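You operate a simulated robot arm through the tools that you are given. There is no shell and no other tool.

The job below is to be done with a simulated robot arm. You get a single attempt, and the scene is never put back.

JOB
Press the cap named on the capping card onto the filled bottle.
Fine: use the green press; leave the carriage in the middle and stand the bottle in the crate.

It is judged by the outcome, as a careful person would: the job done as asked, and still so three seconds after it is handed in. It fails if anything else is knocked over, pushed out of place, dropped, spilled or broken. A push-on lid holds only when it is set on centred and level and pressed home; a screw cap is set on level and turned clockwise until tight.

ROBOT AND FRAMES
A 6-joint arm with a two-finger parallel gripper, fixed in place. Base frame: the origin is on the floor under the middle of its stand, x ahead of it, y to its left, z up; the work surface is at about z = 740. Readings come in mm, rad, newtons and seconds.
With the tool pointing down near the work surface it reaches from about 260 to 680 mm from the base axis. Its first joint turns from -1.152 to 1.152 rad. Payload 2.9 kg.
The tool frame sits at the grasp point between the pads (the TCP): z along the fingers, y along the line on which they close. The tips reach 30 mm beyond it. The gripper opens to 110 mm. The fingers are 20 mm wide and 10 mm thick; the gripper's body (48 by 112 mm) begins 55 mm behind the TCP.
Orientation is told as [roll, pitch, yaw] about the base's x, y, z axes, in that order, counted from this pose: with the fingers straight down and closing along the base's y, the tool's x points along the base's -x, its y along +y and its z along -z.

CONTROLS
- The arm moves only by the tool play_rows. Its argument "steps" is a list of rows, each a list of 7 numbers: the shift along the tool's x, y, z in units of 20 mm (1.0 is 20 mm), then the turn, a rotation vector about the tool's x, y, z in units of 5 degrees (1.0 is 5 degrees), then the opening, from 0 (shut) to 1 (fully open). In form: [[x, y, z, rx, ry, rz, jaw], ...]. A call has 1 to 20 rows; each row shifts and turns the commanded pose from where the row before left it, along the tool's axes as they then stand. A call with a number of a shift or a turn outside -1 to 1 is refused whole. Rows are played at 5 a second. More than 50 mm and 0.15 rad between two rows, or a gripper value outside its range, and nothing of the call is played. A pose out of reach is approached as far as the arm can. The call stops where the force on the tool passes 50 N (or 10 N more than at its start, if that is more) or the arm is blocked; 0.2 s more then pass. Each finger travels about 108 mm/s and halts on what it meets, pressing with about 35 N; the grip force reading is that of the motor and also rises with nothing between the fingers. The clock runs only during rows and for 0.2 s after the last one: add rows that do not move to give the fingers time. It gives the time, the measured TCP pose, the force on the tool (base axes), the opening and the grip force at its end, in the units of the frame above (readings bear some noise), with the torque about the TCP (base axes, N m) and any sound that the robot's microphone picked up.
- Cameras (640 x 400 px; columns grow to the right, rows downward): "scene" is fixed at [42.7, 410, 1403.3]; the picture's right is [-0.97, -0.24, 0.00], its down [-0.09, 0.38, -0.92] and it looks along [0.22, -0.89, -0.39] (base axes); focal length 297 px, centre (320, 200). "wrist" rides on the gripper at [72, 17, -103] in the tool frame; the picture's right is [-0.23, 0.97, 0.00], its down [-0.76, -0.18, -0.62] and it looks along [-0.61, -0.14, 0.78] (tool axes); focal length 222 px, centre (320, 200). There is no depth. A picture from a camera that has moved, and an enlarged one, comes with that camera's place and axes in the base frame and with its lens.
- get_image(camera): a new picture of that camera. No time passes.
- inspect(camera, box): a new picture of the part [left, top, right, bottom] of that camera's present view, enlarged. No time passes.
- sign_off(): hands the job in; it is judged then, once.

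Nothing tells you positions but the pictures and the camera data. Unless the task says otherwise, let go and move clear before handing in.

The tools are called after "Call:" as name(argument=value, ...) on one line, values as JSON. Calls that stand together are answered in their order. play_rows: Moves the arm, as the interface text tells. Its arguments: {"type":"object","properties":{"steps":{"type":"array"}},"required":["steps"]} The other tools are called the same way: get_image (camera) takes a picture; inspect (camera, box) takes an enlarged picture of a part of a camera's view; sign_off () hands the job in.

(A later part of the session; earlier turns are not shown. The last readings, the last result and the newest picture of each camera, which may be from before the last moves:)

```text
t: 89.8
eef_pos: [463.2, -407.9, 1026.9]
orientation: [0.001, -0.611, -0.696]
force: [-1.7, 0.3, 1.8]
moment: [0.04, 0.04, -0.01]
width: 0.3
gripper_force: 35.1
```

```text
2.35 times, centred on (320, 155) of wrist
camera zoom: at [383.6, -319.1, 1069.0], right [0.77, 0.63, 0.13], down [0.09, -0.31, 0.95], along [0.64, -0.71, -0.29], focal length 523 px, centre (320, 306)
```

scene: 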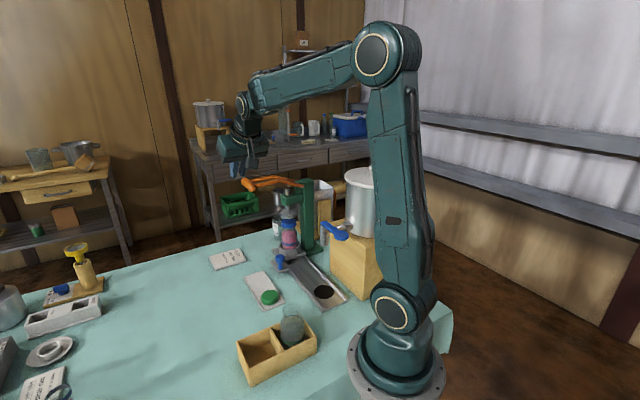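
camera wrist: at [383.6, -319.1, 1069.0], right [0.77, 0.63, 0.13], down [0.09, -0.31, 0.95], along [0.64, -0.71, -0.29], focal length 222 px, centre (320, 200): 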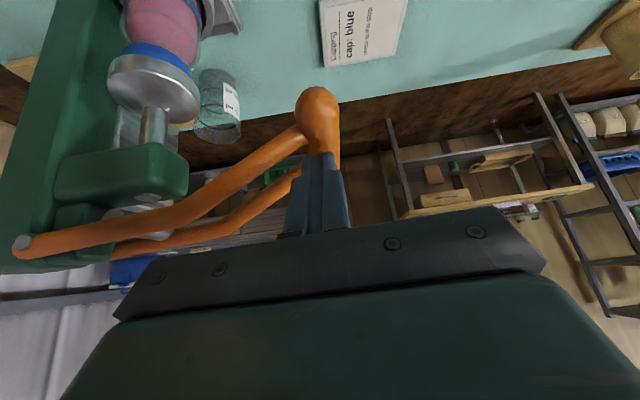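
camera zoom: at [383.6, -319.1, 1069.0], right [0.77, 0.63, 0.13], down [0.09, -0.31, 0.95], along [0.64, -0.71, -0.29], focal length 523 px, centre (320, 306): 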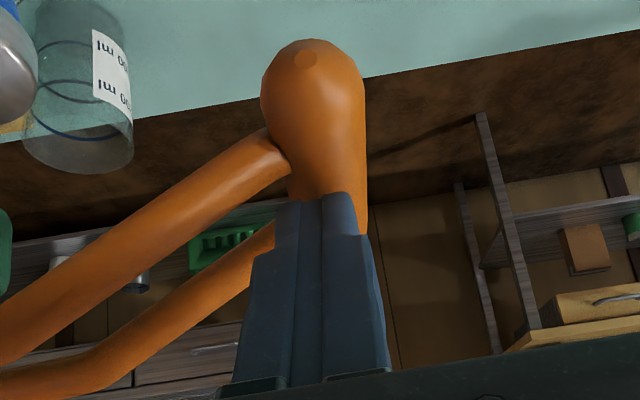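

The lever springs back lightly with the hand, which is good. Fingers are closed and centred; pressing again.

Call:
play_rows(steps=[[0.115, 0, 0.163, 0, 0, 0, 0], [0.058, 0, 0.082, 0, 0, 0, 0], [0, 0, 0, 0, 0, 0, 0]])

Call:
play_rows(steps=[[0.058, 0, 0.082, 0, 0, 0, 0], [0.058, 0, 0.082, 0, 0, 0, 0], [0, 0, 0, 0, 0, 0, 0]])

Call:
play_rows(steps=[[0.058, 0, 0.082, 0, 0, 0, 0], [0, 0, 0, 0, 0, 0, 0]])

Call:
play_rows(steps=[[0.058, 0, 0.082, 0, 0, 0, 0], [0, 0, 0, 0, 0, 0, 0]])

Call:
inspect(camera="scene", box=[240, 190, 330, 250])

```text
t: 90.6
eef_pos: [461.9, -409.1, 1020.0]
orientation: [-0.001, -0.614, -0.696]
force: [-2.2, -1.2, 8.3]
moment: [-0.04, 0.01, 0.09]
width: 0.2
gripper_force: 34.5
```

```text
t: 91.4
eef_pos: [463.4, -409.4, 1019.4]
orientation: [0.0, -0.616, -0.696]
force: [-10.1, -3.3, 25.7]
moment: [-0.21, 0.11, -0.1]
width: 0.0
gripper_force: 35.1
```

```text
t: 92.0
eef_pos: [463.6, -408.9, 1019.3]
orientation: [0.0, -0.619, -0.697]
force: [-12.8, -4.3, 30.5]
moment: [-0.27, 0.15, -0.15]
width: 0.4
gripper_force: 34.9
```

```text
t: 92.6
eef_pos: [463.5, -408.9, 1018.4]
orientation: [0.001, -0.622, -0.695]
force: [-14.9, -5.1, 34.3]
moment: [-0.31, 0.12, -0.06]
width: 0.2
gripper_force: 35.4
```

```text
6.67 times, centred on (285, 220) of scene
camera zoom: at [41.8, 410.3, 1403.2], right [-0.97, -0.24, 0.0], down [-0.09, 0.38, -0.92], along [0.22, -0.89, -0.39], focal length 1980 px, centre (553, 67)
```

zoom: 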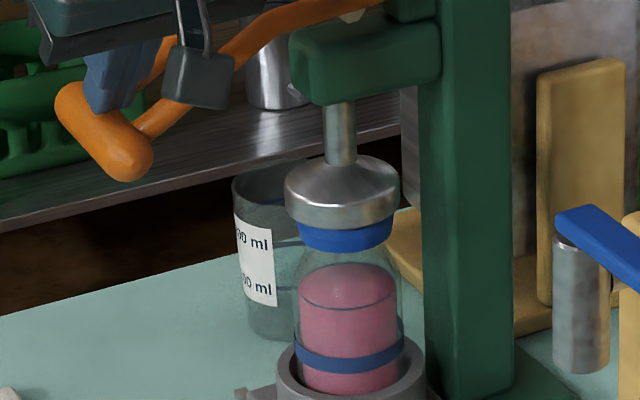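

No snap yet at 34 N on the handle. I'll re-centre on the bar to remove side load and press harder in small steps.

Call:
play_rows(steps=[[0, -0.08, 0, 0, 0, 0, 0], [0.04, 0, 0.057, 0, 0, 0, 0], [0, 0, 0, 0, 0, 0, 0]])

Call:
play_rows(steps=[[0.058, 0, 0.082, 0, 0, 0, 0], [0, 0, 0, 0, 0, 0, 0]])

Call:
inspect(camera="scene", box=[275, 200, 325, 250])

```text
t: 93.4
eef_pos: [463.6, -408.4, 1017.5]
orientation: [0.002, -0.624, -0.692]
force: [-9.6, 6.0, 37.7]
moment: [0.05, -0.03, -0.18]
width: 0.1
gripper_force: 35.0
```

```text
t: 94.0
eef_pos: [463.1, -409.0, 1016.9]
orientation: [-0.001, -0.626, -0.691]
force: [-10.6, 11.8, 44.4]
moment: [0.14, -0.02, 0.36]
width: 0.0
gripper_force: 35.0
```

```text
8.00 times, centred on (300, 225) of scene
camera zoom: at [41.7, 410.9, 1403.0], right [-0.97, -0.24, 0.0], down [-0.09, 0.38, -0.92], along [0.22, -0.89, -0.39], focal length 2376 px, centre (480, 0)
```

zoom: 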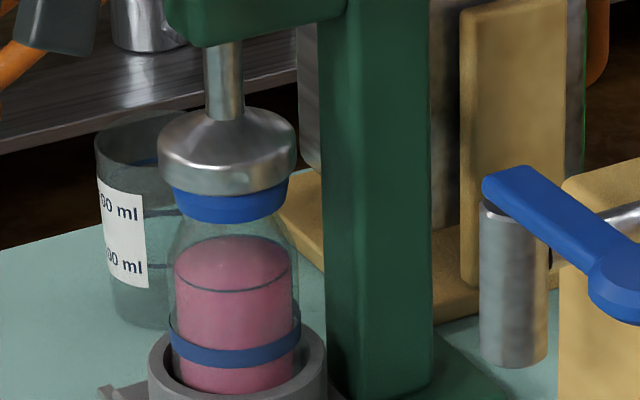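

The force is high (44 N) with no snap. Before going further I want to check that the cap isn't tilting, using the wrist view of foot and cap.

Call:
inspect(camera="wrist", box=[80, 0, 260, 140])

Call:
inspect(camera="scene", box=[278, 205, 308, 235])

```text
2.86 times, centred on (170, 70) of wrist
camera zoom: at [383.2, -319.8, 1058.0], right [0.76, 0.63, 0.13], down [0.08, -0.3, 0.95], along [0.64, -0.72, -0.28], focal length 635 px, centre (749, 571)
```

zoom: 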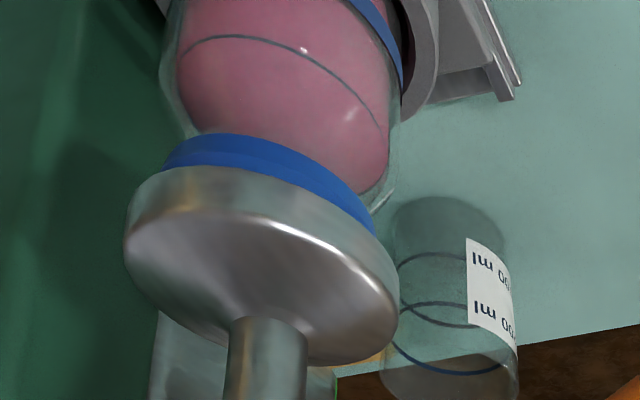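

```text
13.33 times, centred on (293, 220) of scene
camera zoom: at [41.7, 410.9, 1403.0], right [-0.97, -0.24, 0.0], down [-0.09, 0.38, -0.92], along [0.22, -0.89, -0.39], focal length 3959 px, centre (680, -67)
```

zoom: 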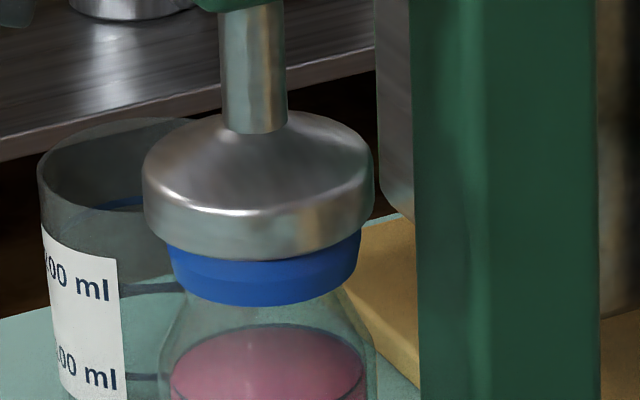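

The cap's skirt now looks drawn in around the neck compared with the green one, i.e. it has been pressed, and the ram is hard against its stop. I'll hold a moment, then let the lever rise gently with the hand.

Call:
play_rows(steps=[[0, 0, 0, 0, 0, 0, 0], [0, 0, 0, 0, 0, 0, 0], [-0.144, 0, -0.204, 0, 0, 0, 0], [-0.144, 0.03, -0.204, 0, 0, 0, 0], [-0.144, 0.05, -0.204, 0, 0, 0, 0], [-0.23, 0.06, -0.327, 0, 0, 0, 0], [-0.23, 0.06, -0.327, 0, 0, 0, 0], [0, 0, 0, 0, 0, 0, 0]])

Call:
inspect(camera="scene", box=[225, 165, 325, 250])

Call:
inspect(camera="scene", box=[278, 205, 308, 235])

Call:
get_image(camera="wrist")

```text
t: 95.8
eef_pos: [463.3, -406.8, 1039.3]
orientation: [0.0, -0.609, -0.695]
force: [-0.5, 0.2, 1.7]
moment: [-0.02, 0.03, -0.02]
width: 0.1
gripper_force: 35.1
```

```text
4.71 times, centred on (275, 208) of scene
camera zoom: at [42.7, 410.0, 1403.3], right [-0.97, -0.24, 0.0], down [-0.09, 0.38, -0.92], along [0.22, -0.89, -0.39], focal length 1397 px, centre (532, 165)
```

zoom: 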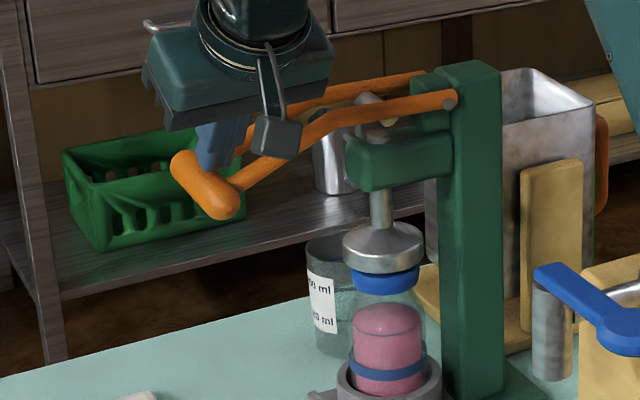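

```text
13.33 times, centred on (293, 220) of scene
camera zoom: at [42.7, 410.0, 1403.3], right [-0.97, -0.24, 0.0], down [-0.09, 0.38, -0.92], along [0.22, -0.89, -0.39], focal length 3959 px, centre (680, -67)
```

zoom: 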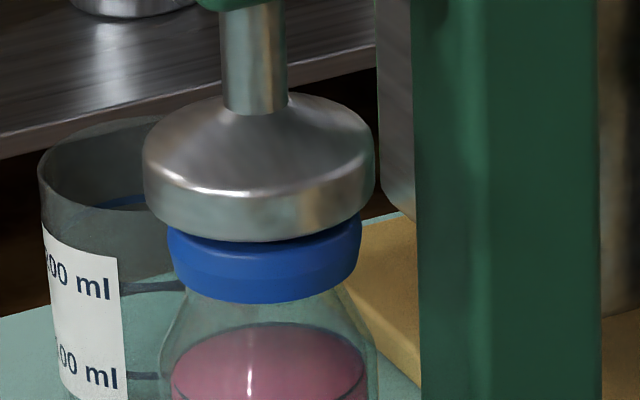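

```text
taken
camera wrist: at [384.6, -317.3, 1083.0], right [0.77, 0.63, 0.13], down [0.09, -0.31, 0.95], along [0.64, -0.71, -0.29], focal length 222 px, centre (320, 200)
```

wrist: 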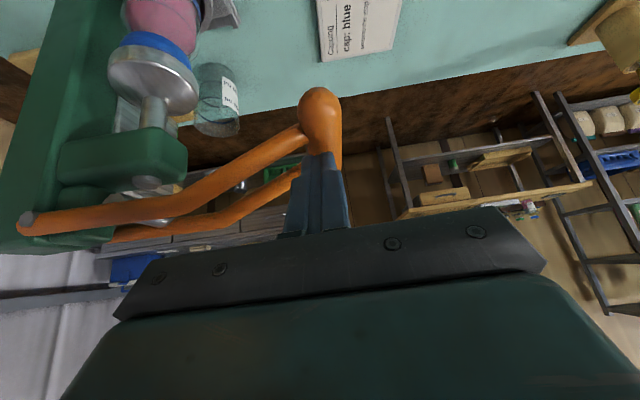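

The foot is lifting and the cap shows a crimped skirt, sitting level. I'll let the lever rise fully.

Call:
play_rows(steps=[[-0.23, 0.04, -0.327, 0, 0, 0, 0], [-0.23, 0.04, -0.327, 0, 0, 0, 0], [-0.23, 0.03, -0.327, 0, 0, 0, 0], [-0.23, 0.02, -0.327, 0, 0, 0, 0], [-0.23, 0, -0.327, 0, 0, 0, 0], [-0.23, 0, -0.327, 0, 0, 0, 0], [-0.23, 0, -0.327, 0, 0, 0, 0], [-0.23, 0, -0.327, 0, 0, 0, 0], [-0.23, 0, -0.327, 0, 0, 0, 0], [-0.23, 0, -0.327, 0, 0, 0, 0], [-0.23, 0, -0.327, 0, 0, 0, 0], [-0.23, 0, -0.327, 0, 0, 0, 0], [0, 0, 0, 0, 0, 0, 0], [0, 0, 0, 0, 0, 0, 0]])

Call:
get_image(camera="wrist")

Call:
inspect(camera="scene", box=[225, 145, 345, 260])

Call:
inspect(camera="scene", box=[278, 210, 308, 240])

```text
t: 98.8
eef_pos: [467.9, -403.3, 1136.5]
orientation: [0.0, -0.612, -0.694]
force: [0.4, 0.6, -0.2]
moment: [-0.03, 0.0, 0.02]
width: 0.2
gripper_force: 34.6
```

```text
taken
camera wrist: at [388.1, -314.3, 1179.0], right [0.77, 0.63, 0.13], down [0.09, -0.31, 0.95], along [0.64, -0.71, -0.29], focal length 222 px, centre (320, 200)
```

wrist: 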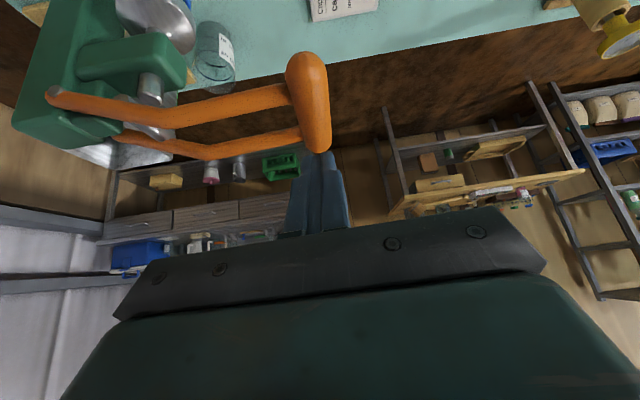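

```text
3.48 times, centred on (285, 202) of scene
camera zoom: at [42.7, 410.0, 1403.3], right [-0.97, -0.24, 0.0], down [-0.09, 0.38, -0.92], along [0.22, -0.89, -0.39], focal length 1033 px, centre (442, 191)
```

zoom: 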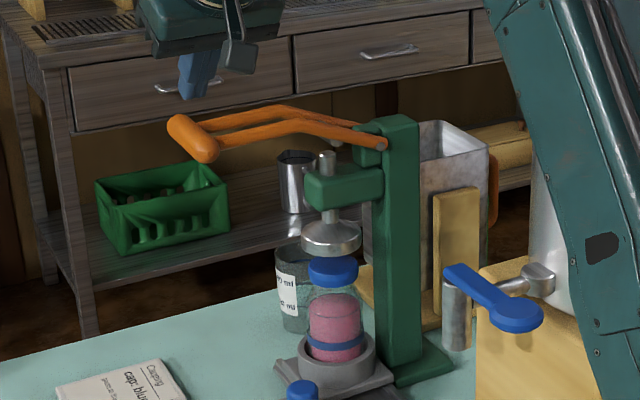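

```text
13.33 times, centred on (293, 225) of scene
camera zoom: at [42.7, 410.0, 1403.3], right [-0.97, -0.24, 0.0], down [-0.09, 0.38, -0.92], along [0.22, -0.89, -0.39], focal length 3959 px, centre (680, -133)
```

zoom: 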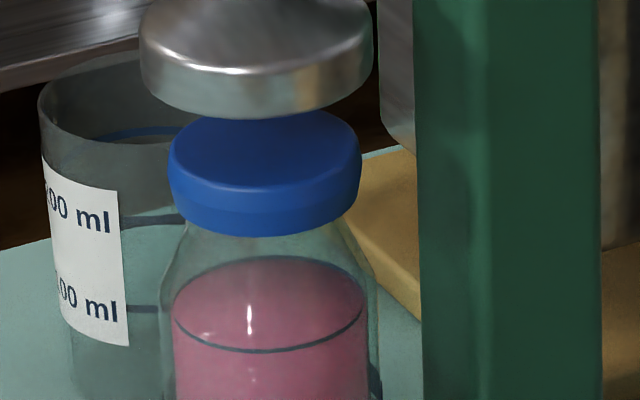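

The lever is fully up again and the crimped blue cap sits level on the bottle. Next I'll back away and return to the knob to bring the carriage back to the middle.

Call:
play_rows(steps=[[0.548, 0.541, -0.708, 0, 0, 0, 0], [0.548, 0.541, -0.708, 0, 0, 0, 0], [0.548, 0.541, -0.708, 0, 0, 0, 0], [0.548, 0.541, -0.708, 0, 0, 0, 0], [0.548, 0.541, -0.708, 0, 0, 0, 0], [0.548, 0.541, -0.708, 0, 0, 0, 0], [0.548, 0.541, -0.708, 0, 0, 0, 0], [0.548, 0.541, -0.708, 0, 0, 0, 0], [0, 0, 0, 0, 1, 0, 0.2], [0, 0, 0, 0, 1, 0, 0.4], [0, 0, 0, 0, 1, 0, 0.6], [0, 0, 0, 0.342, 0, 0.94, 0.6], [0, 0, 0, 0.342, 0, 0.94, 0.6], [0, 0, 0, 0.342, 0, 0.94, 0.6], [0, 0, 0, 0.342, 0, 0.94, 0.6], [0, 0, 0, 0.342, 0, 0.94, 0.6], [0, 0, 0, 0.342, 0, 0.94, 0.6], [0, 0, 0, 0.342, 0, 0.94, 0.6], [0, 0, 0, 0.342, 0, 0.94, 0.6], [0, 0, 0, 0.342, 0, 0.94, 0.6]])

Call:
play_rows(steps=[[0, 0, 0, 0.342, 0, 0.94, 0.6], [0, 0, 0, 0, 0, 0, 0.6]])

Call:
get_image(camera="wrist")

Call:
get_image(camera="scene")

```text
t: 103.0
eef_pos: [416.8, -249.8, 1177.6]
orientation: [0.0, -0.35, -1.483]
force: [-0.1, -0.2, 0.5]
moment: [0.0, 0.0, -0.02]
width: 66.2
gripper_force: 0.0
```

```text
t: 103.6
eef_pos: [416.8, -250.1, 1177.6]
orientation: [0.0, -0.349, -1.569]
force: [0.7, -0.1, -0.3]
moment: [-0.03, 0.01, 0.0]
width: 65.9
gripper_force: 0.1
```

```text
taken
camera wrist: at [434.6, -146.7, 1249.8], right [0.97, -0.21, 0.08], down [-0.18, -0.5, 0.85], along [-0.14, -0.84, -0.53], focal length 222 px, centre (320, 200)
```

wrist: 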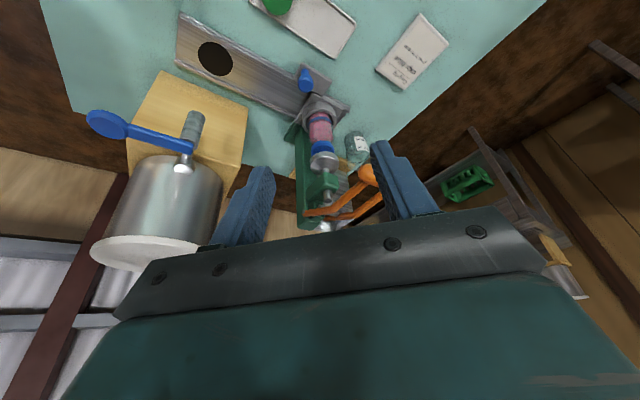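

```text
taken
```

scene: 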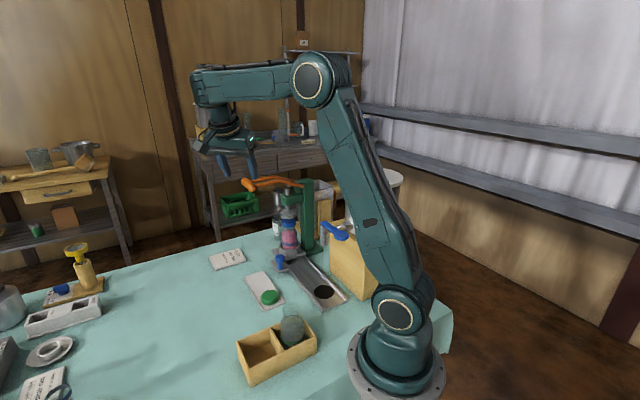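

I'm back in the knob-gripping posture. I'll descend toward the knob along the earlier path and check before the last bit.

Call:
play_rows(steps=[[-0.045, -0.109, 0.913, 0, 0, 0, 0.6], [-0.045, -0.109, 0.913, 0, 0, 0, 0.6], [-0.045, -0.109, 0.913, 0, 0, 0, 0.6], [-0.045, -0.109, 0.913, 0, 0, 0, 0.6], [-0.045, -0.109, 0.913, 0, 0, 0, 0.6], [-0.045, -0.109, 0.913, 0, 0, 0, 0.6], [-0.045, -0.109, 0.913, 0, 0, 0, 0.6], [-0.045, -0.109, 0.913, 0, 0, 0, 0.6], [-0.045, -0.109, 0.913, 0, 0, 0, 0.6], [-0.045, -0.109, 0.913, 0, 0, 0, 0.6], [-0.045, -0.109, 0.913, 0, 0, 0, 0.6], [-0.045, -0.109, 0.913, 0, 0, 0, 0.6], [-0.045, -0.109, 0.913, 0, 0, 0, 0.6], [-0.045, -0.109, 0.913, 0, 0, 0, 0.6], [-0.045, -0.109, 0.913, 0, 0, 0, 0.6], [0, 0, 0, 0, 0, 0, 0.6]])

Call:
get_image(camera="wrist")

```text
t: 107.0
eef_pos: [380.8, -355.8, 925.2]
orientation: [0.003, -0.349, -1.567]
force: [0.1, -0.6, -1.3]
moment: [-0.02, -0.03, -0.01]
width: 65.9
gripper_force: 0.1
```

```text
taken
camera wrist: at [400.2, -252.9, 997.2], right [0.97, -0.21, 0.08], down [-0.18, -0.5, 0.85], along [-0.14, -0.84, -0.53], focal length 222 px, centre (320, 200)
```

wrist: 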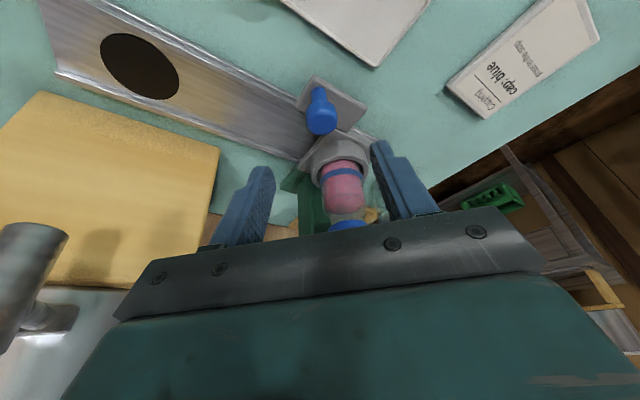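

Call:
play_rows(steps=[[0.005, 0.011, 0.857, 0, 0, 0, 0.6], [0.005, 0.011, 0.857, 0, 0, 0, 0.6], [0.005, 0.011, 0.857, 0, 0, 0, 0.6], [0.005, 0.011, 0.857, 0, 0, 0, 0.6], [0.005, 0.011, 0.857, 0, 0, 0, 0.6], [0.005, 0.011, 0.857, 0, 0, 0, 0.6], [0.005, 0.011, 0.857, 0, 0, 0, 0.6], [0, 0, 0, 0, 0, 0, 0.6]])

Call:
get_image(camera="wrist")

```text
t: 108.8
eef_pos: [384.8, -396.3, 811.5]
orientation: [0.001, -0.35, -1.566]
force: [0.3, -0.5, -0.9]
moment: [0.01, 0.05, -0.04]
width: 65.8
gripper_force: 0.1
```

```text
taken
camera wrist: at [402.9, -292.9, 884.1], right [0.97, -0.21, 0.08], down [-0.18, -0.5, 0.85], along [-0.14, -0.84, -0.53], focal length 222 px, centre (320, 200)
```

wrist: 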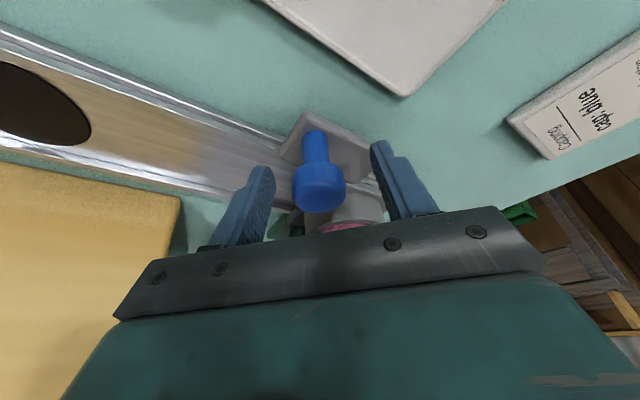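

Call:
play_rows(steps=[[0, 0, 0, 0, 0, 0, 0.45], [0, 0, 0, 0, 0, 0, 0.35], [0, 0, 0, 0, 0, 0, 0.25], [0, 0, 0, 0, 0, 0, 0.1], [0, 0, 0, 0, 0, 0, 0], [0, 0, 0, 0, 0, 0, 0]])

Call:
play_rows(steps=[[0.1, -0.106, -0.036, 0, 0, 0, 0], [0.166, -0.177, -0.06, 0, 0, 0, 0], [0.2, -0.213, -0.072, 0, 0, 0, 0], [0.2, -0.213, -0.072, 0, 0, 0, 0], [0, 0, 0, 0, 0, 0, 0]])

```text
t: 110.2
eef_pos: [384.1, -396.5, 812.1]
orientation: [-0.001, -0.348, -1.568]
force: [-13.8, 1.3, 3.2]
moment: [-0.02, -0.23, -0.31]
width: 31.3
gripper_force: 45.2
```

```text
t: 111.4
eef_pos: [370.2, -383.1, 812.6]
orientation: [-0.001, -0.353, -1.57]
force: [-9.2, -9.9, -1.8]
moment: [-0.13, 0.25, -0.05]
width: 31.4
gripper_force: 45.1
```

Call:
play_rows(steps=[[0.2, -0.3, -0.075, 0, 0, 0, 0], [0.266, -0.283, -0.097, 0, 0, 0, 0], [0.266, -0.283, -0.097, 0, 0, 0, 0], [0.266, -0.283, -0.097, 0, 0, 0, 0], [0.266, -0.283, -0.097, 0, 0, 0, 0], [0, 0, 0, 0, 0, 0, 0]])

Call:
inspect(camera="scene", box=[240, 180, 350, 300])

```text
t: 112.8
eef_pos: [343.0, -355.5, 811.9]
orientation: [0.0, -0.349, -1.567]
force: [2.5, 2.6, -1.2]
moment: [-0.7, 0.22, -0.01]
width: 31.5
gripper_force: 45.1
```

```text
3.33 times, centred on (295, 240) of scene
camera zoom: at [42.8, 410.1, 1403.3], right [-0.97, -0.24, 0.0], down [-0.09, 0.38, -0.92], along [0.22, -0.89, -0.39], focal length 990 px, centre (403, 67)
```

zoom: 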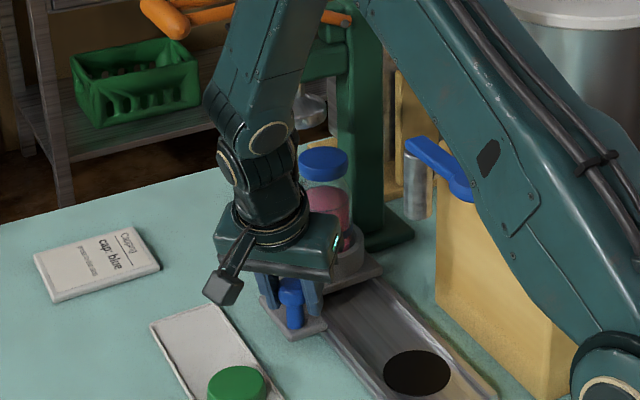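

Smooth. Continuing back toward the starting mid position.

Call:
play_rows(steps=[[0.266, -0.283, -0.097, 0, 0, 0, 0], [0.266, -0.283, -0.097, 0, 0, 0, 0], [0.266, -0.283, -0.097, 0, 0, 0, 0], [0.266, -0.283, -0.097, 0, 0, 0, 0], [0.266, -0.283, -0.097, 0, 0, 0, 0], [0.266, -0.283, -0.097, 0, 0, 0, 0], [0.2, -0.213, -0.072, 0, 0, 0, 0], [0, 0, 0, 0, 0, 0, 0]])

Call:
get_image(camera="wrist")

```text
t: 114.6
eef_pos: [307.0, -318.6, 811.3]
orientation: [0.002, -0.35, -1.567]
force: [14.7, 13.2, 23.6]
moment: [0.09, 0.23, 0.05]
width: 31.9
gripper_force: 45.2
```

```text
taken
camera wrist: at [323.1, -214.7, 883.9], right [0.97, -0.21, 0.08], down [-0.18, -0.5, 0.85], along [-0.14, -0.84, -0.53], focal length 222 px, centre (320, 200)
```

wrist: 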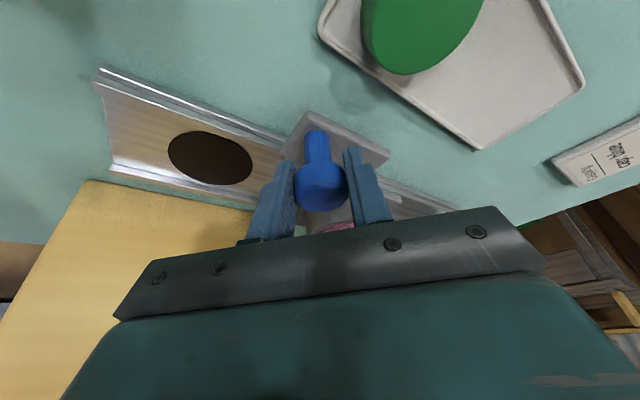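

There's some built-up side and vertical load in the grip near here; I'll release and re-grip the knob to relax it before the last stretch.

Call:
play_rows(steps=[[0, 0, 0, 0, 0, 0, 0.35], [0, 0, 0, 0, 0, 0, 0.45], [0, 0, 0, 0, 0, 0, 0.45]])

Call:
get_image(camera="wrist")

Call:
inspect(camera="scene", box=[250, 200, 350, 310])

```text
t: 115.4
eef_pos: [303.7, -318.3, 810.3]
orientation: [-0.001, -0.348, -1.568]
force: [0.0, 0.5, -1.3]
moment: [0.0, -0.03, 0.01]
width: 49.5
gripper_force: 0.0
```

```text
taken
camera wrist: at [322.0, -215.1, 883.1], right [0.97, -0.21, 0.08], down [-0.18, -0.5, 0.85], along [-0.14, -0.84, -0.53], focal length 222 px, centre (320, 200)
```

wrist: 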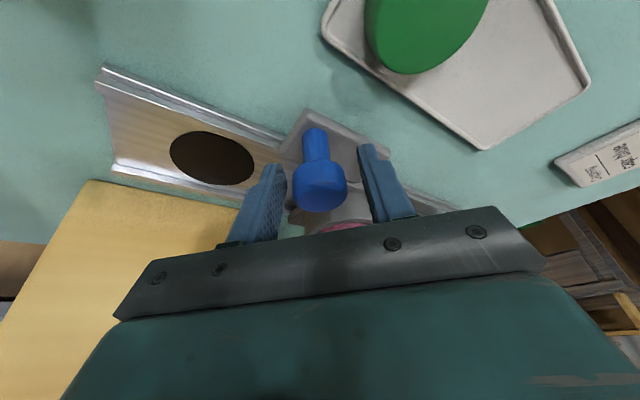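

```text
3.64 times, centred on (300, 255) of scene
camera zoom: at [42.7, 410.0, 1403.3], right [-0.97, -0.24, 0.0], down [-0.09, 0.38, -0.92], along [0.22, -0.89, -0.39], focal length 1080 px, centre (393, 0)
```

zoom: 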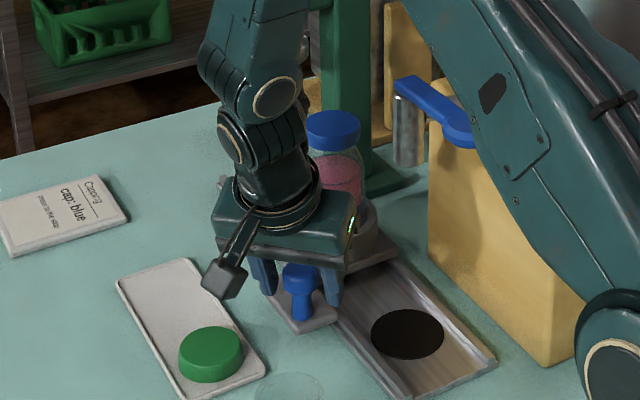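

Call:
play_rows(steps=[[0.01, 0.032, -0.067, 0, 0, 0, 0.45], [0, 0, 0, 0, 0, 0, 0.3], [0, 0, 0, 0, 0, 0, 0.1], [0, 0, 0, 0, 0, 0, 0], [0, 0, 0, 0, 0, 0, 0]])

Call:
play_rows(steps=[[0.133, -0.141, -0.048, 0, 0, 0, 0], [0.166, -0.177, -0.06, 0, 0, 0, 0], [0, 0, 0, 0, 0, 0, 0]])

Call:
get_image(camera="wrist")

```text
t: 116.6
eef_pos: [304.5, -318.6, 813.6]
orientation: [0.001, -0.349, -1.57]
force: [-5.1, -4.4, 0.4]
moment: [0.06, -0.19, -0.2]
width: 31.5
gripper_force: 44.9
```

```text
t: 117.4
eef_pos: [298.4, -310.6, 812.6]
orientation: [0.001, -0.351, -1.569]
force: [-11.5, -12.3, 7.2]
moment: [0.82, -0.11, -0.14]
width: 31.4
gripper_force: 45.2
```

```text
taken
camera wrist: at [315.6, -208.0, 884.4], right [0.97, -0.21, 0.08], down [-0.18, -0.5, 0.85], along [-0.14, -0.84, -0.53], focal length 222 px, centre (320, 200)
```

wrist: 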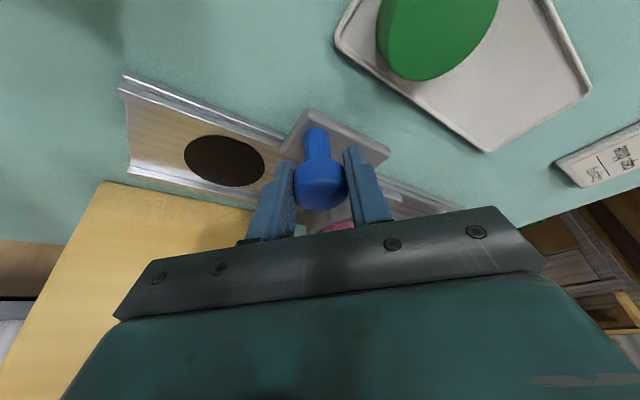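

Call:
play_rows(steps=[[0.11, -0.167, -0.04, 0, 0, 0, 0], [0.133, -0.141, -0.048, 0, 0, 0, 0], [0, 0, 0, 0, 0, 0, 0]])

Call:
get_image(camera="wrist")

```text
t: 118.2
eef_pos: [292.2, -305.6, 812.3]
orientation: [0.002, -0.352, -1.568]
force: [-6.3, -7.4, 11.0]
moment: [-0.14, 0.38, -0.2]
width: 31.6
gripper_force: 44.7
```

```text
taken
camera wrist: at [309.6, -202.3, 884.4], right [0.97, -0.21, 0.08], down [-0.18, -0.5, 0.85], along [-0.14, -0.84, -0.53], focal length 222 px, centre (320, 200)
```

wrist: 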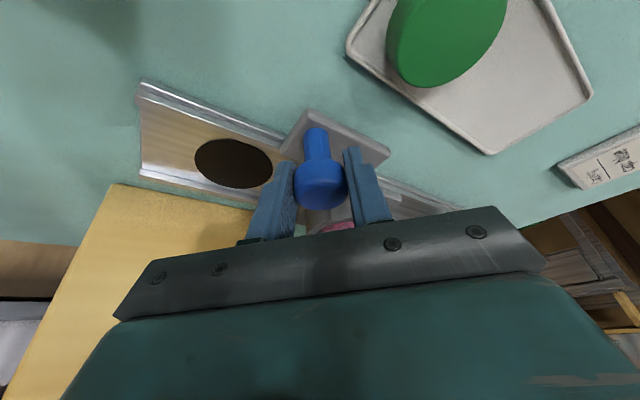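

The carriage is back exactly at its starting mid position. I'll release the knob, retreat, straighten the hand to vertical, and get above the bottle.

Call:
play_rows(steps=[[0, 0, 0, 0, 0, 0, 0.35], [0, 0, 0, 0, 0, 0, 0.5], [0, 0, 0, 0, 0, 0, 0.6], [0, 0, -0.5, 0, 0, 0, 0.6], [0, 0, -1, 0, 0, 0, 0.6], [0, 0, -1, 0, 0, 0, 0.6], [0, 0, -1, 0, 0, 0, 0.6], [0, 0, -1, 0, 0, 0, 0.6], [0, 0, -1, 0, 0, 0, 0.6], [0, 0, -0.5, 0, 0, 0, 0.6], [0, 0, 0, 0, 1, 0, 0.8], [0, 0, 0, 0, 1, 0, 0.95], [0, 0, 0, 0, 1, 0, 0.95], [0, 0, 0, 0, 1, 0, 0.95], [0, 0, 0, 0, 0, 0, 0.95]])

Call:
get_image(camera="wrist")

Call:
inspect(camera="scene", box=[240, 190, 360, 310])

```text
t: 121.4
eef_pos: [293.0, -264.9, 926.2]
orientation: [0.002, 0.001, -1.568]
force: [0.5, 0.2, 0.5]
moment: [0.0, 0.01, 0.04]
width: 104.7
gripper_force: 0.1
```

```text
taken
camera wrist: at [309.3, -192.8, 1029.2], right [0.97, -0.22, 0.0], down [-0.18, -0.76, 0.62], along [-0.14, -0.61, -0.78], focal length 222 px, centre (320, 200)
```

wrist: 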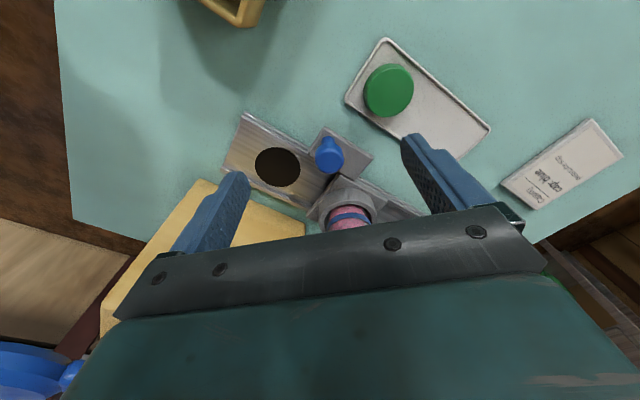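

```text
3.33 times, centred on (300, 250) of scene
camera zoom: at [42.7, 410.0, 1403.3], right [-0.97, -0.24, 0.0], down [-0.09, 0.38, -0.92], along [0.22, -0.89, -0.39], focal length 990 px, centre (387, 33)
```

zoom: 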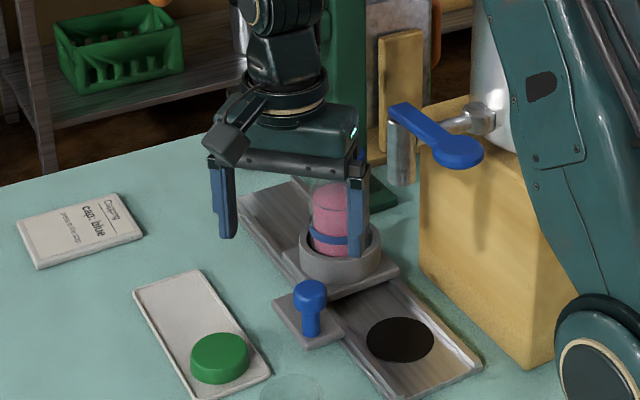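

Carriage in place, bottle upright in its cup. I'll rise and come over the bottle.

Call:
play_rows(steps=[[-0.252, 0.327, -0.84, 0, 0, 0, 0.95], [-0.252, 0.327, -0.84, 0, 0, 0, 0.95], [-0.252, 0.327, -0.84, 0, 0, 0, 0.95], [-0.252, 0.327, -0.84, 0, 0, 0, 0.95], [-0.252, 0.327, -0.84, 0, 0, 0, 0.95], [-0.917, -0.217, 0, 0, 0, 0, 0.95], [-0.917, -0.217, 0, 0, 0, 0, 0.95], [-0.917, -0.217, 0, 0, 0, 0, 0.95], [-0.917, -0.217, 0, 0, 0, 0, 0.95], [-0.917, -0.217, 0, 0, 0, 0, 0.95], [-0.917, -0.217, 0, 0, 0, 0, 0.95], [0, 0, 0, 0, 0, 0, 0.95]])

Call:
get_image(camera="wrist")

Call:
inspect(camera="wrist", box=[260, 20, 400, 160])

Call:
inspect(camera="scene", box=[285, 215, 335, 285])

```text
t: 124.0
eef_pos: [298.0, -398.8, 1010.5]
orientation: [-0.001, 0.001, -1.568]
force: [0.1, -0.7, 0.4]
moment: [0.0, -0.02, -0.02]
width: 104.3
gripper_force: 0.1
```

```text
taken
camera wrist: at [316.5, -326.6, 1113.2], right [0.97, -0.22, 0.0], down [-0.18, -0.76, 0.62], along [-0.14, -0.61, -0.78], focal length 222 px, centre (320, 200)
```

wrist: 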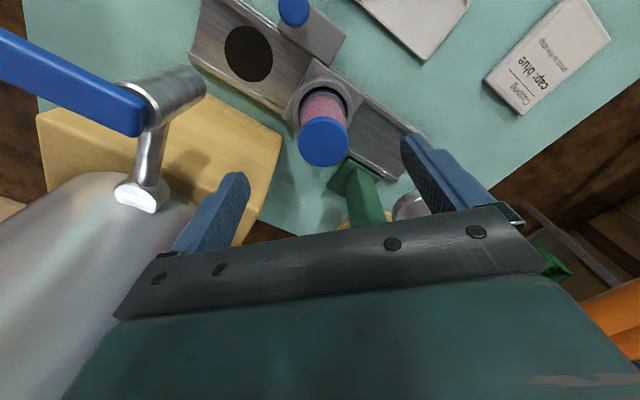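

```text
2.86 times, centred on (330, 90) of wrist
camera zoom: at [316.5, -326.6, 1113.2], right [0.97, -0.22, 0.0], down [-0.18, -0.76, 0.62], along [-0.14, -0.61, -0.78], focal length 635 px, centre (291, 514)
```

zoom: 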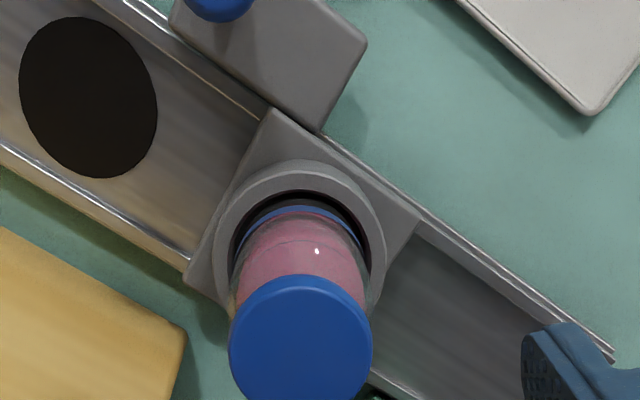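

```text
5.71 times, centred on (310, 250) of scene
camera zoom: at [42.7, 410.0, 1403.3], right [-0.97, -0.24, 0.0], down [-0.09, 0.38, -0.92], along [0.22, -0.89, -0.39], focal length 1697 px, centre (377, -86)
```

zoom: 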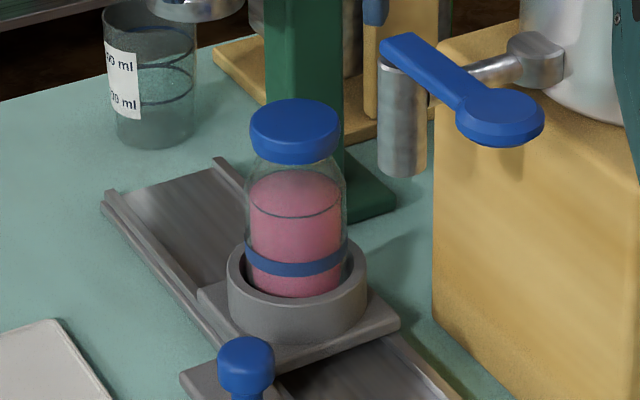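

The bottle axis is confirmed at about (298,−423). I'll centre above it and lower with the jaws wide open.

Call:
play_rows(steps=[[-0.61, -0.03, 0, 0, 0, 0, 0.95], [-0.61, -0.03, 0, 0, 0, 0, 0.95], [0, 0, 0.8, 0, 0, 0, 0.95], [0, 0, 0.9, 0, 0, 0, 0.95], [0, 0, 0.9, 0, 0, 0, 0.95], [0, 0, 0.9, 0, 0, 0, 0.95], [0, 0, 0.9, 0, 0, 0, 0.95], [0, 0, 0, 0, 0, 0, 0.95]])

Call:
get_image(camera="wrist")

Call:
inspect(camera="scene", box=[270, 195, 340, 280])

```text
t: 125.8
eef_pos: [298.5, -424.9, 922.0]
orientation: [0.0, 0.0, -1.566]
force: [-0.1, -0.5, -0.1]
moment: [0.03, 0.0, -0.03]
width: 104.4
gripper_force: 0.1
```

```text
taken
camera wrist: at [315.8, -351.1, 1024.7], right [0.97, -0.22, 0.0], down [-0.18, -0.76, 0.62], along [-0.14, -0.61, -0.78], focal length 222 px, centre (320, 200)
```

wrist: 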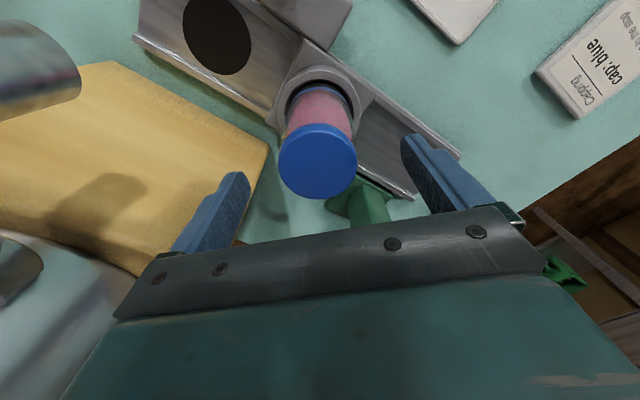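

```text
4.71 times, centred on (305, 238) of scene
camera zoom: at [42.7, 410.0, 1403.3], right [-0.97, -0.24, 0.0], down [-0.09, 0.38, -0.92], along [0.22, -0.89, -0.39], focal length 1397 px, centre (391, 24)
```

zoom: 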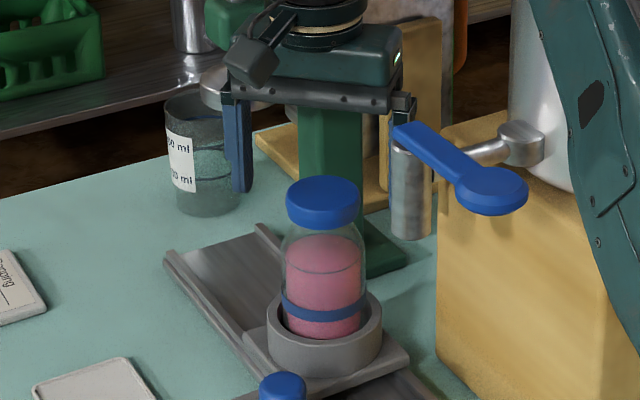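

Aligned to about 1 mm. Lowering to gripping height around the bottle's straight body.

Call:
play_rows(steps=[[0, -0.05, 0.8, 0, 0, 0, 0.95], [0, 0, 0.8, 0, 0, 0, 0.95], [0, 0, 0.8, 0, 0, 0, 0.95], [0, 0, 0.8, 0, 0, 0, 0.95], [0, 0, 0.35, 0, 0, 0, 0.95], [0, 0, 0, 0, 0, 0, 0.95]])

Call:
get_image(camera="wrist")

Call:
inspect(camera="scene", box=[270, 205, 340, 290])

```text
t: 127.2
eef_pos: [297.6, -423.1, 849.6]
orientation: [0.0, 0.0, -1.568]
force: [0.1, 0.5, 0.9]
moment: [0.01, -0.04, -0.01]
width: 104.5
gripper_force: 0.1
```

```text
taken
camera wrist: at [314.8, -351.4, 953.5], right [0.97, -0.22, 0.0], down [-0.18, -0.76, 0.62], along [-0.14, -0.61, -0.78], focal length 222 px, centre (320, 200)
```

wrist: 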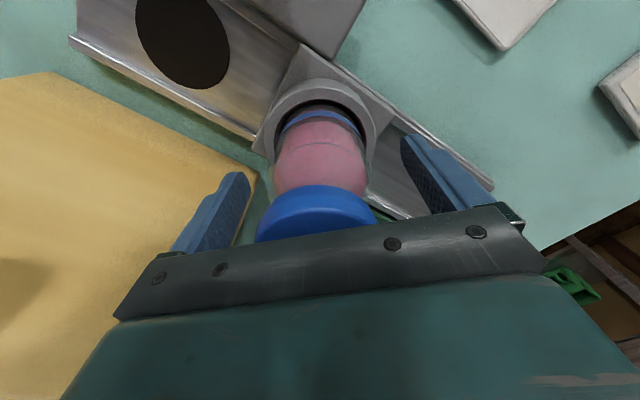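

```text
4.71 times, centred on (305, 248) of scene
camera zoom: at [42.7, 410.0, 1403.3], right [-0.97, -0.24, 0.0], down [-0.09, 0.38, -0.92], along [0.22, -0.89, -0.39], focal length 1397 px, centre (391, -24)
```

zoom: 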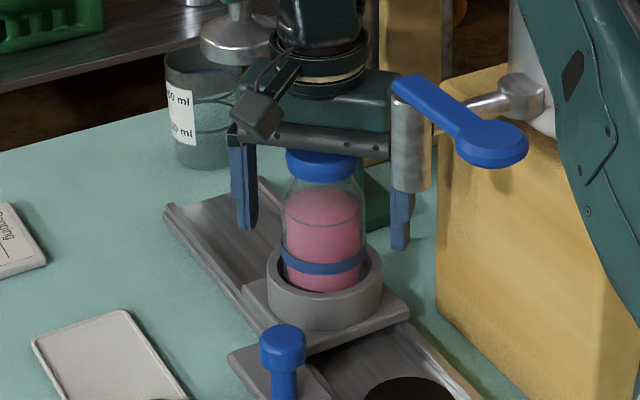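

The fingers flank the straight part of the bottle and the palm clears the cap. Closing gently.

Call:
play_rows(steps=[[0, 0, 0, 0, 0, 0, 0.8], [0, 0, 0, 0, 0, 0, 0.7], [0, 0, 0, 0, 0, 0, 0.62], [0, 0, 0, 0, 0, 0, 0.55], [0, 0, 0, 0, 0, 0, 0.45], [0, 0, 0, 0, 0, 0, 0.3], [0, 0, 0, 0, 0, 0, 0], [0, 0, 0, 0, 0, 0, 0]])

Call:
get_image(camera="wrist")

Call:
inspect(camera="scene", box=[270, 205, 340, 290])

```text
t: 129.0
eef_pos: [295.7, -422.8, 850.1]
orientation: [0.0, 0.0, -1.567]
force: [-0.6, 0.3, 1.0]
moment: [0.0, 0.18, 0.01]
width: 61.5
gripper_force: 35.2
```

```text
taken
camera wrist: at [314.8, -351.5, 953.7], right [0.97, -0.22, 0.0], down [-0.18, -0.76, 0.62], along [-0.14, -0.61, -0.78], focal length 222 px, centre (320, 200)
```

wrist: 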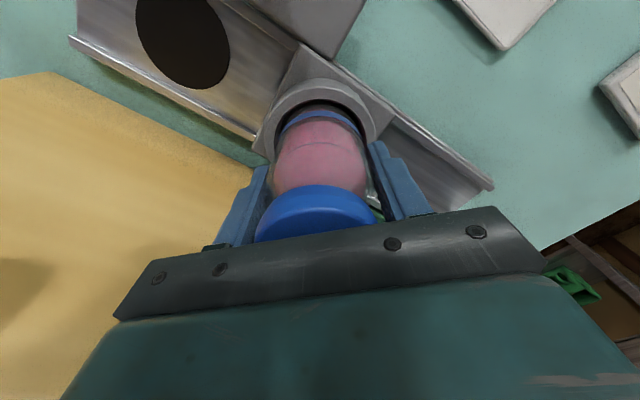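

```text
4.71 times, centred on (305, 248) of scene
camera zoom: at [42.7, 410.0, 1403.3], right [-0.97, -0.24, 0.0], down [-0.09, 0.38, -0.92], along [0.22, -0.89, -0.39], focal length 1397 px, centre (391, -24)
```

zoom: 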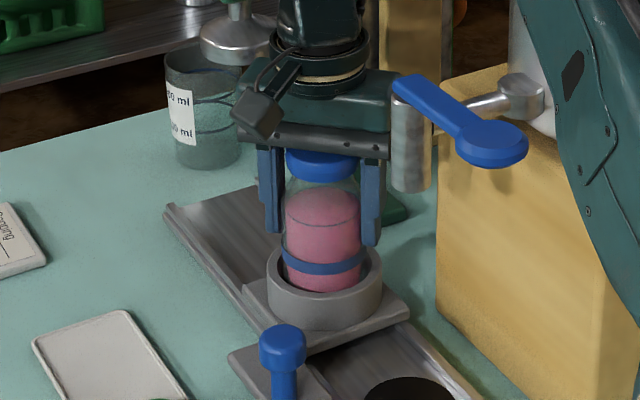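

The bottle is gripped (61.5 mm, 35 N). I'll make a small trial lift.

Call:
play_rows(steps=[[0, 0, -0.1, 0, 0, 0, 0], [0, 0, -0.2, 0, 0, 0, 0], [0, 0, -0.3, 0, 0, 0, 0], [0, 0, 0, 0, 0, 0, 0]])

Call:
inspect(camera="scene", box=[270, 205, 340, 290])

```text
t: 130.0
eef_pos: [296.9, -422.8, 863.3]
orientation: [0.001, 0.0, -1.568]
force: [0.4, 0.1, -2.9]
moment: [0.01, 0.04, -0.02]
width: 61.5
gripper_force: 34.9
```

```text
4.71 times, centred on (305, 248) of scene
camera zoom: at [42.8, 409.9, 1403.3], right [-0.97, -0.24, 0.0], down [-0.09, 0.38, -0.92], along [0.22, -0.89, -0.39], focal length 1397 px, centre (391, -24)
```

zoom: 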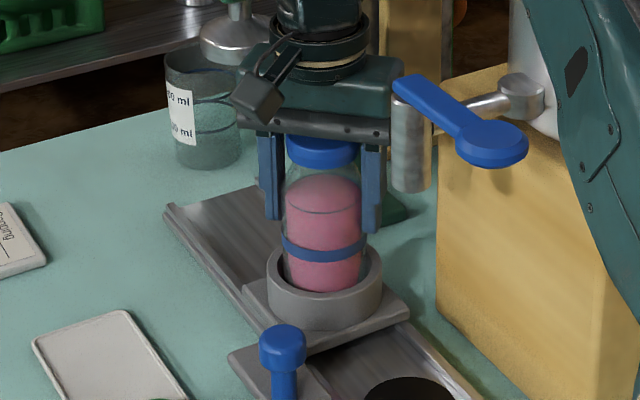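

It lifts cleanly, hanging straight. I'll raise it clear of everything and start carrying it toward the crate.

Call:
play_rows(steps=[[0, 0, -0.4, 0, 0, 0, 0], [0, 0, -0.7, 0, 0, 0, 0], [0, 0, -0.8, 0, 0, 0, 0], [0, 0, -0.8, 0, 0, 0, 0], [0, 0, -0.8, 0, 0, 0, 0], [0, 0, -0.8, 0, 0, 0, 0], [0, 0, -0.6, 0, 0, 0, 0], [0, 0, -0.3, 0, 0, 0, 0], [0.3, 0.1, 0, 0, 0, 0, 0], [0.6, 0.2, 0, 0, 0, 0, 0], [0.7, 0.24, 0, 0, 0, 0, 0], [0.7, 0.24, 0, 0, 0, 0, 0], [0.7, 0.24, 0, 0, 0, 0, 0], [0.7, 0.24, 0, 0, 0, 0, 0], [0.4, 0.14, 0, 0, 0, 0, 0], [0, 0, 0, 0, 0, 0, 0]])

Call:
get_image(camera="wrist")

Call:
get_image(camera="scene")

```text
t: 133.4
eef_pos: [323.7, -342.1, 967.7]
orientation: [-0.001, 0.001, -1.567]
force: [1.0, 0.0, -3.0]
moment: [-0.01, 0.01, 0.02]
width: 61.4
gripper_force: 34.7
```

```text
taken
camera wrist: at [341.7, -269.5, 1070.7], right [0.97, -0.22, 0.0], down [-0.18, -0.76, 0.62], along [-0.14, -0.61, -0.78], focal length 222 px, centre (320, 200)
```

wrist: 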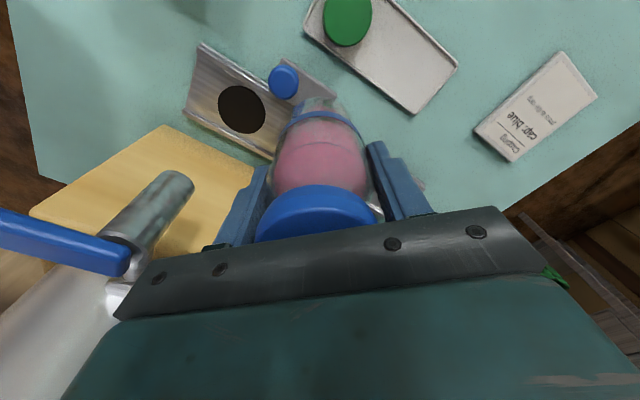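

```text
taken
```

scene: 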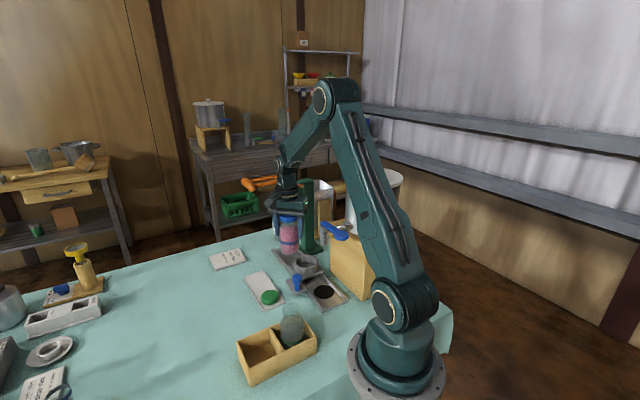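

The bottle hangs straight in the hand. Before placing I'll measure the crate's free bay carefully from the scene camera.

Call:
inspect(camera="scene", box=[225, 300, 335, 395])

```text
4.21 times, centred on (280, 348) of scene
camera zoom: at [42.8, 410.0, 1403.3], right [-0.97, -0.24, 0.0], down [-0.09, 0.38, -0.92], along [0.22, -0.89, -0.39], focal length 1250 px, centre (488, -421)
```

zoom: 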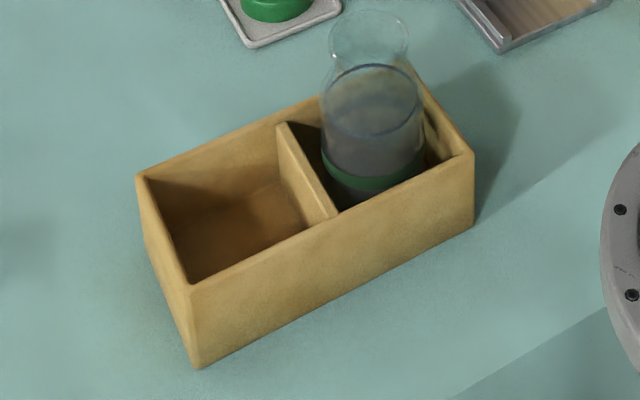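

The free bay's centre works out at about (304,−55), crate rim z≈799. I'll check the bottle's uprightness in the hand before carrying on.

Call:
inspect(camera="wrist", box=[230, 80, 410, 250])

Call:
inspect(camera="scene", box=[265, 190, 325, 265])

```text
2.35 times, centred on (320, 165) of wrist
camera zoom: at [341.7, -269.5, 1070.7], right [0.97, -0.22, 0.0], down [-0.18, -0.76, 0.62], along [-0.14, -0.61, -0.78], focal length 523 px, centre (320, 282)
```

zoom: 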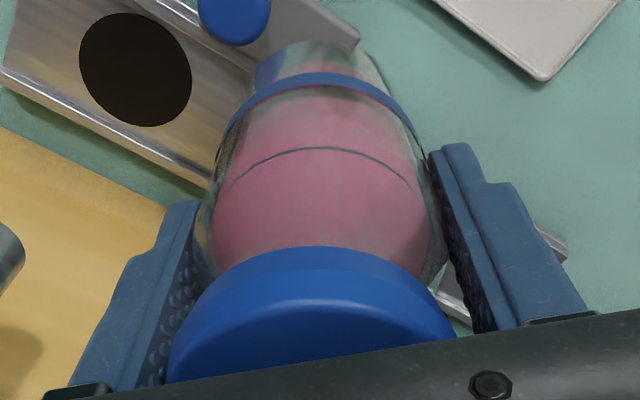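

```text
5.33 times, centred on (295, 228) of scene
camera zoom: at [42.8, 410.0, 1403.3], right [-0.97, -0.24, 0.0], down [-0.09, 0.38, -0.92], along [0.22, -0.89, -0.39], focal length 1584 px, centre (453, 53)
```

zoom: 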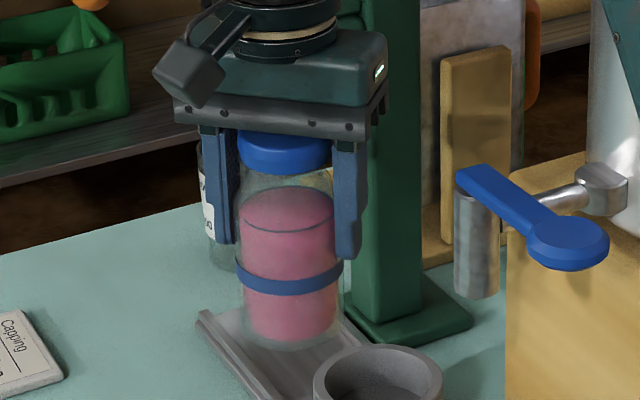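

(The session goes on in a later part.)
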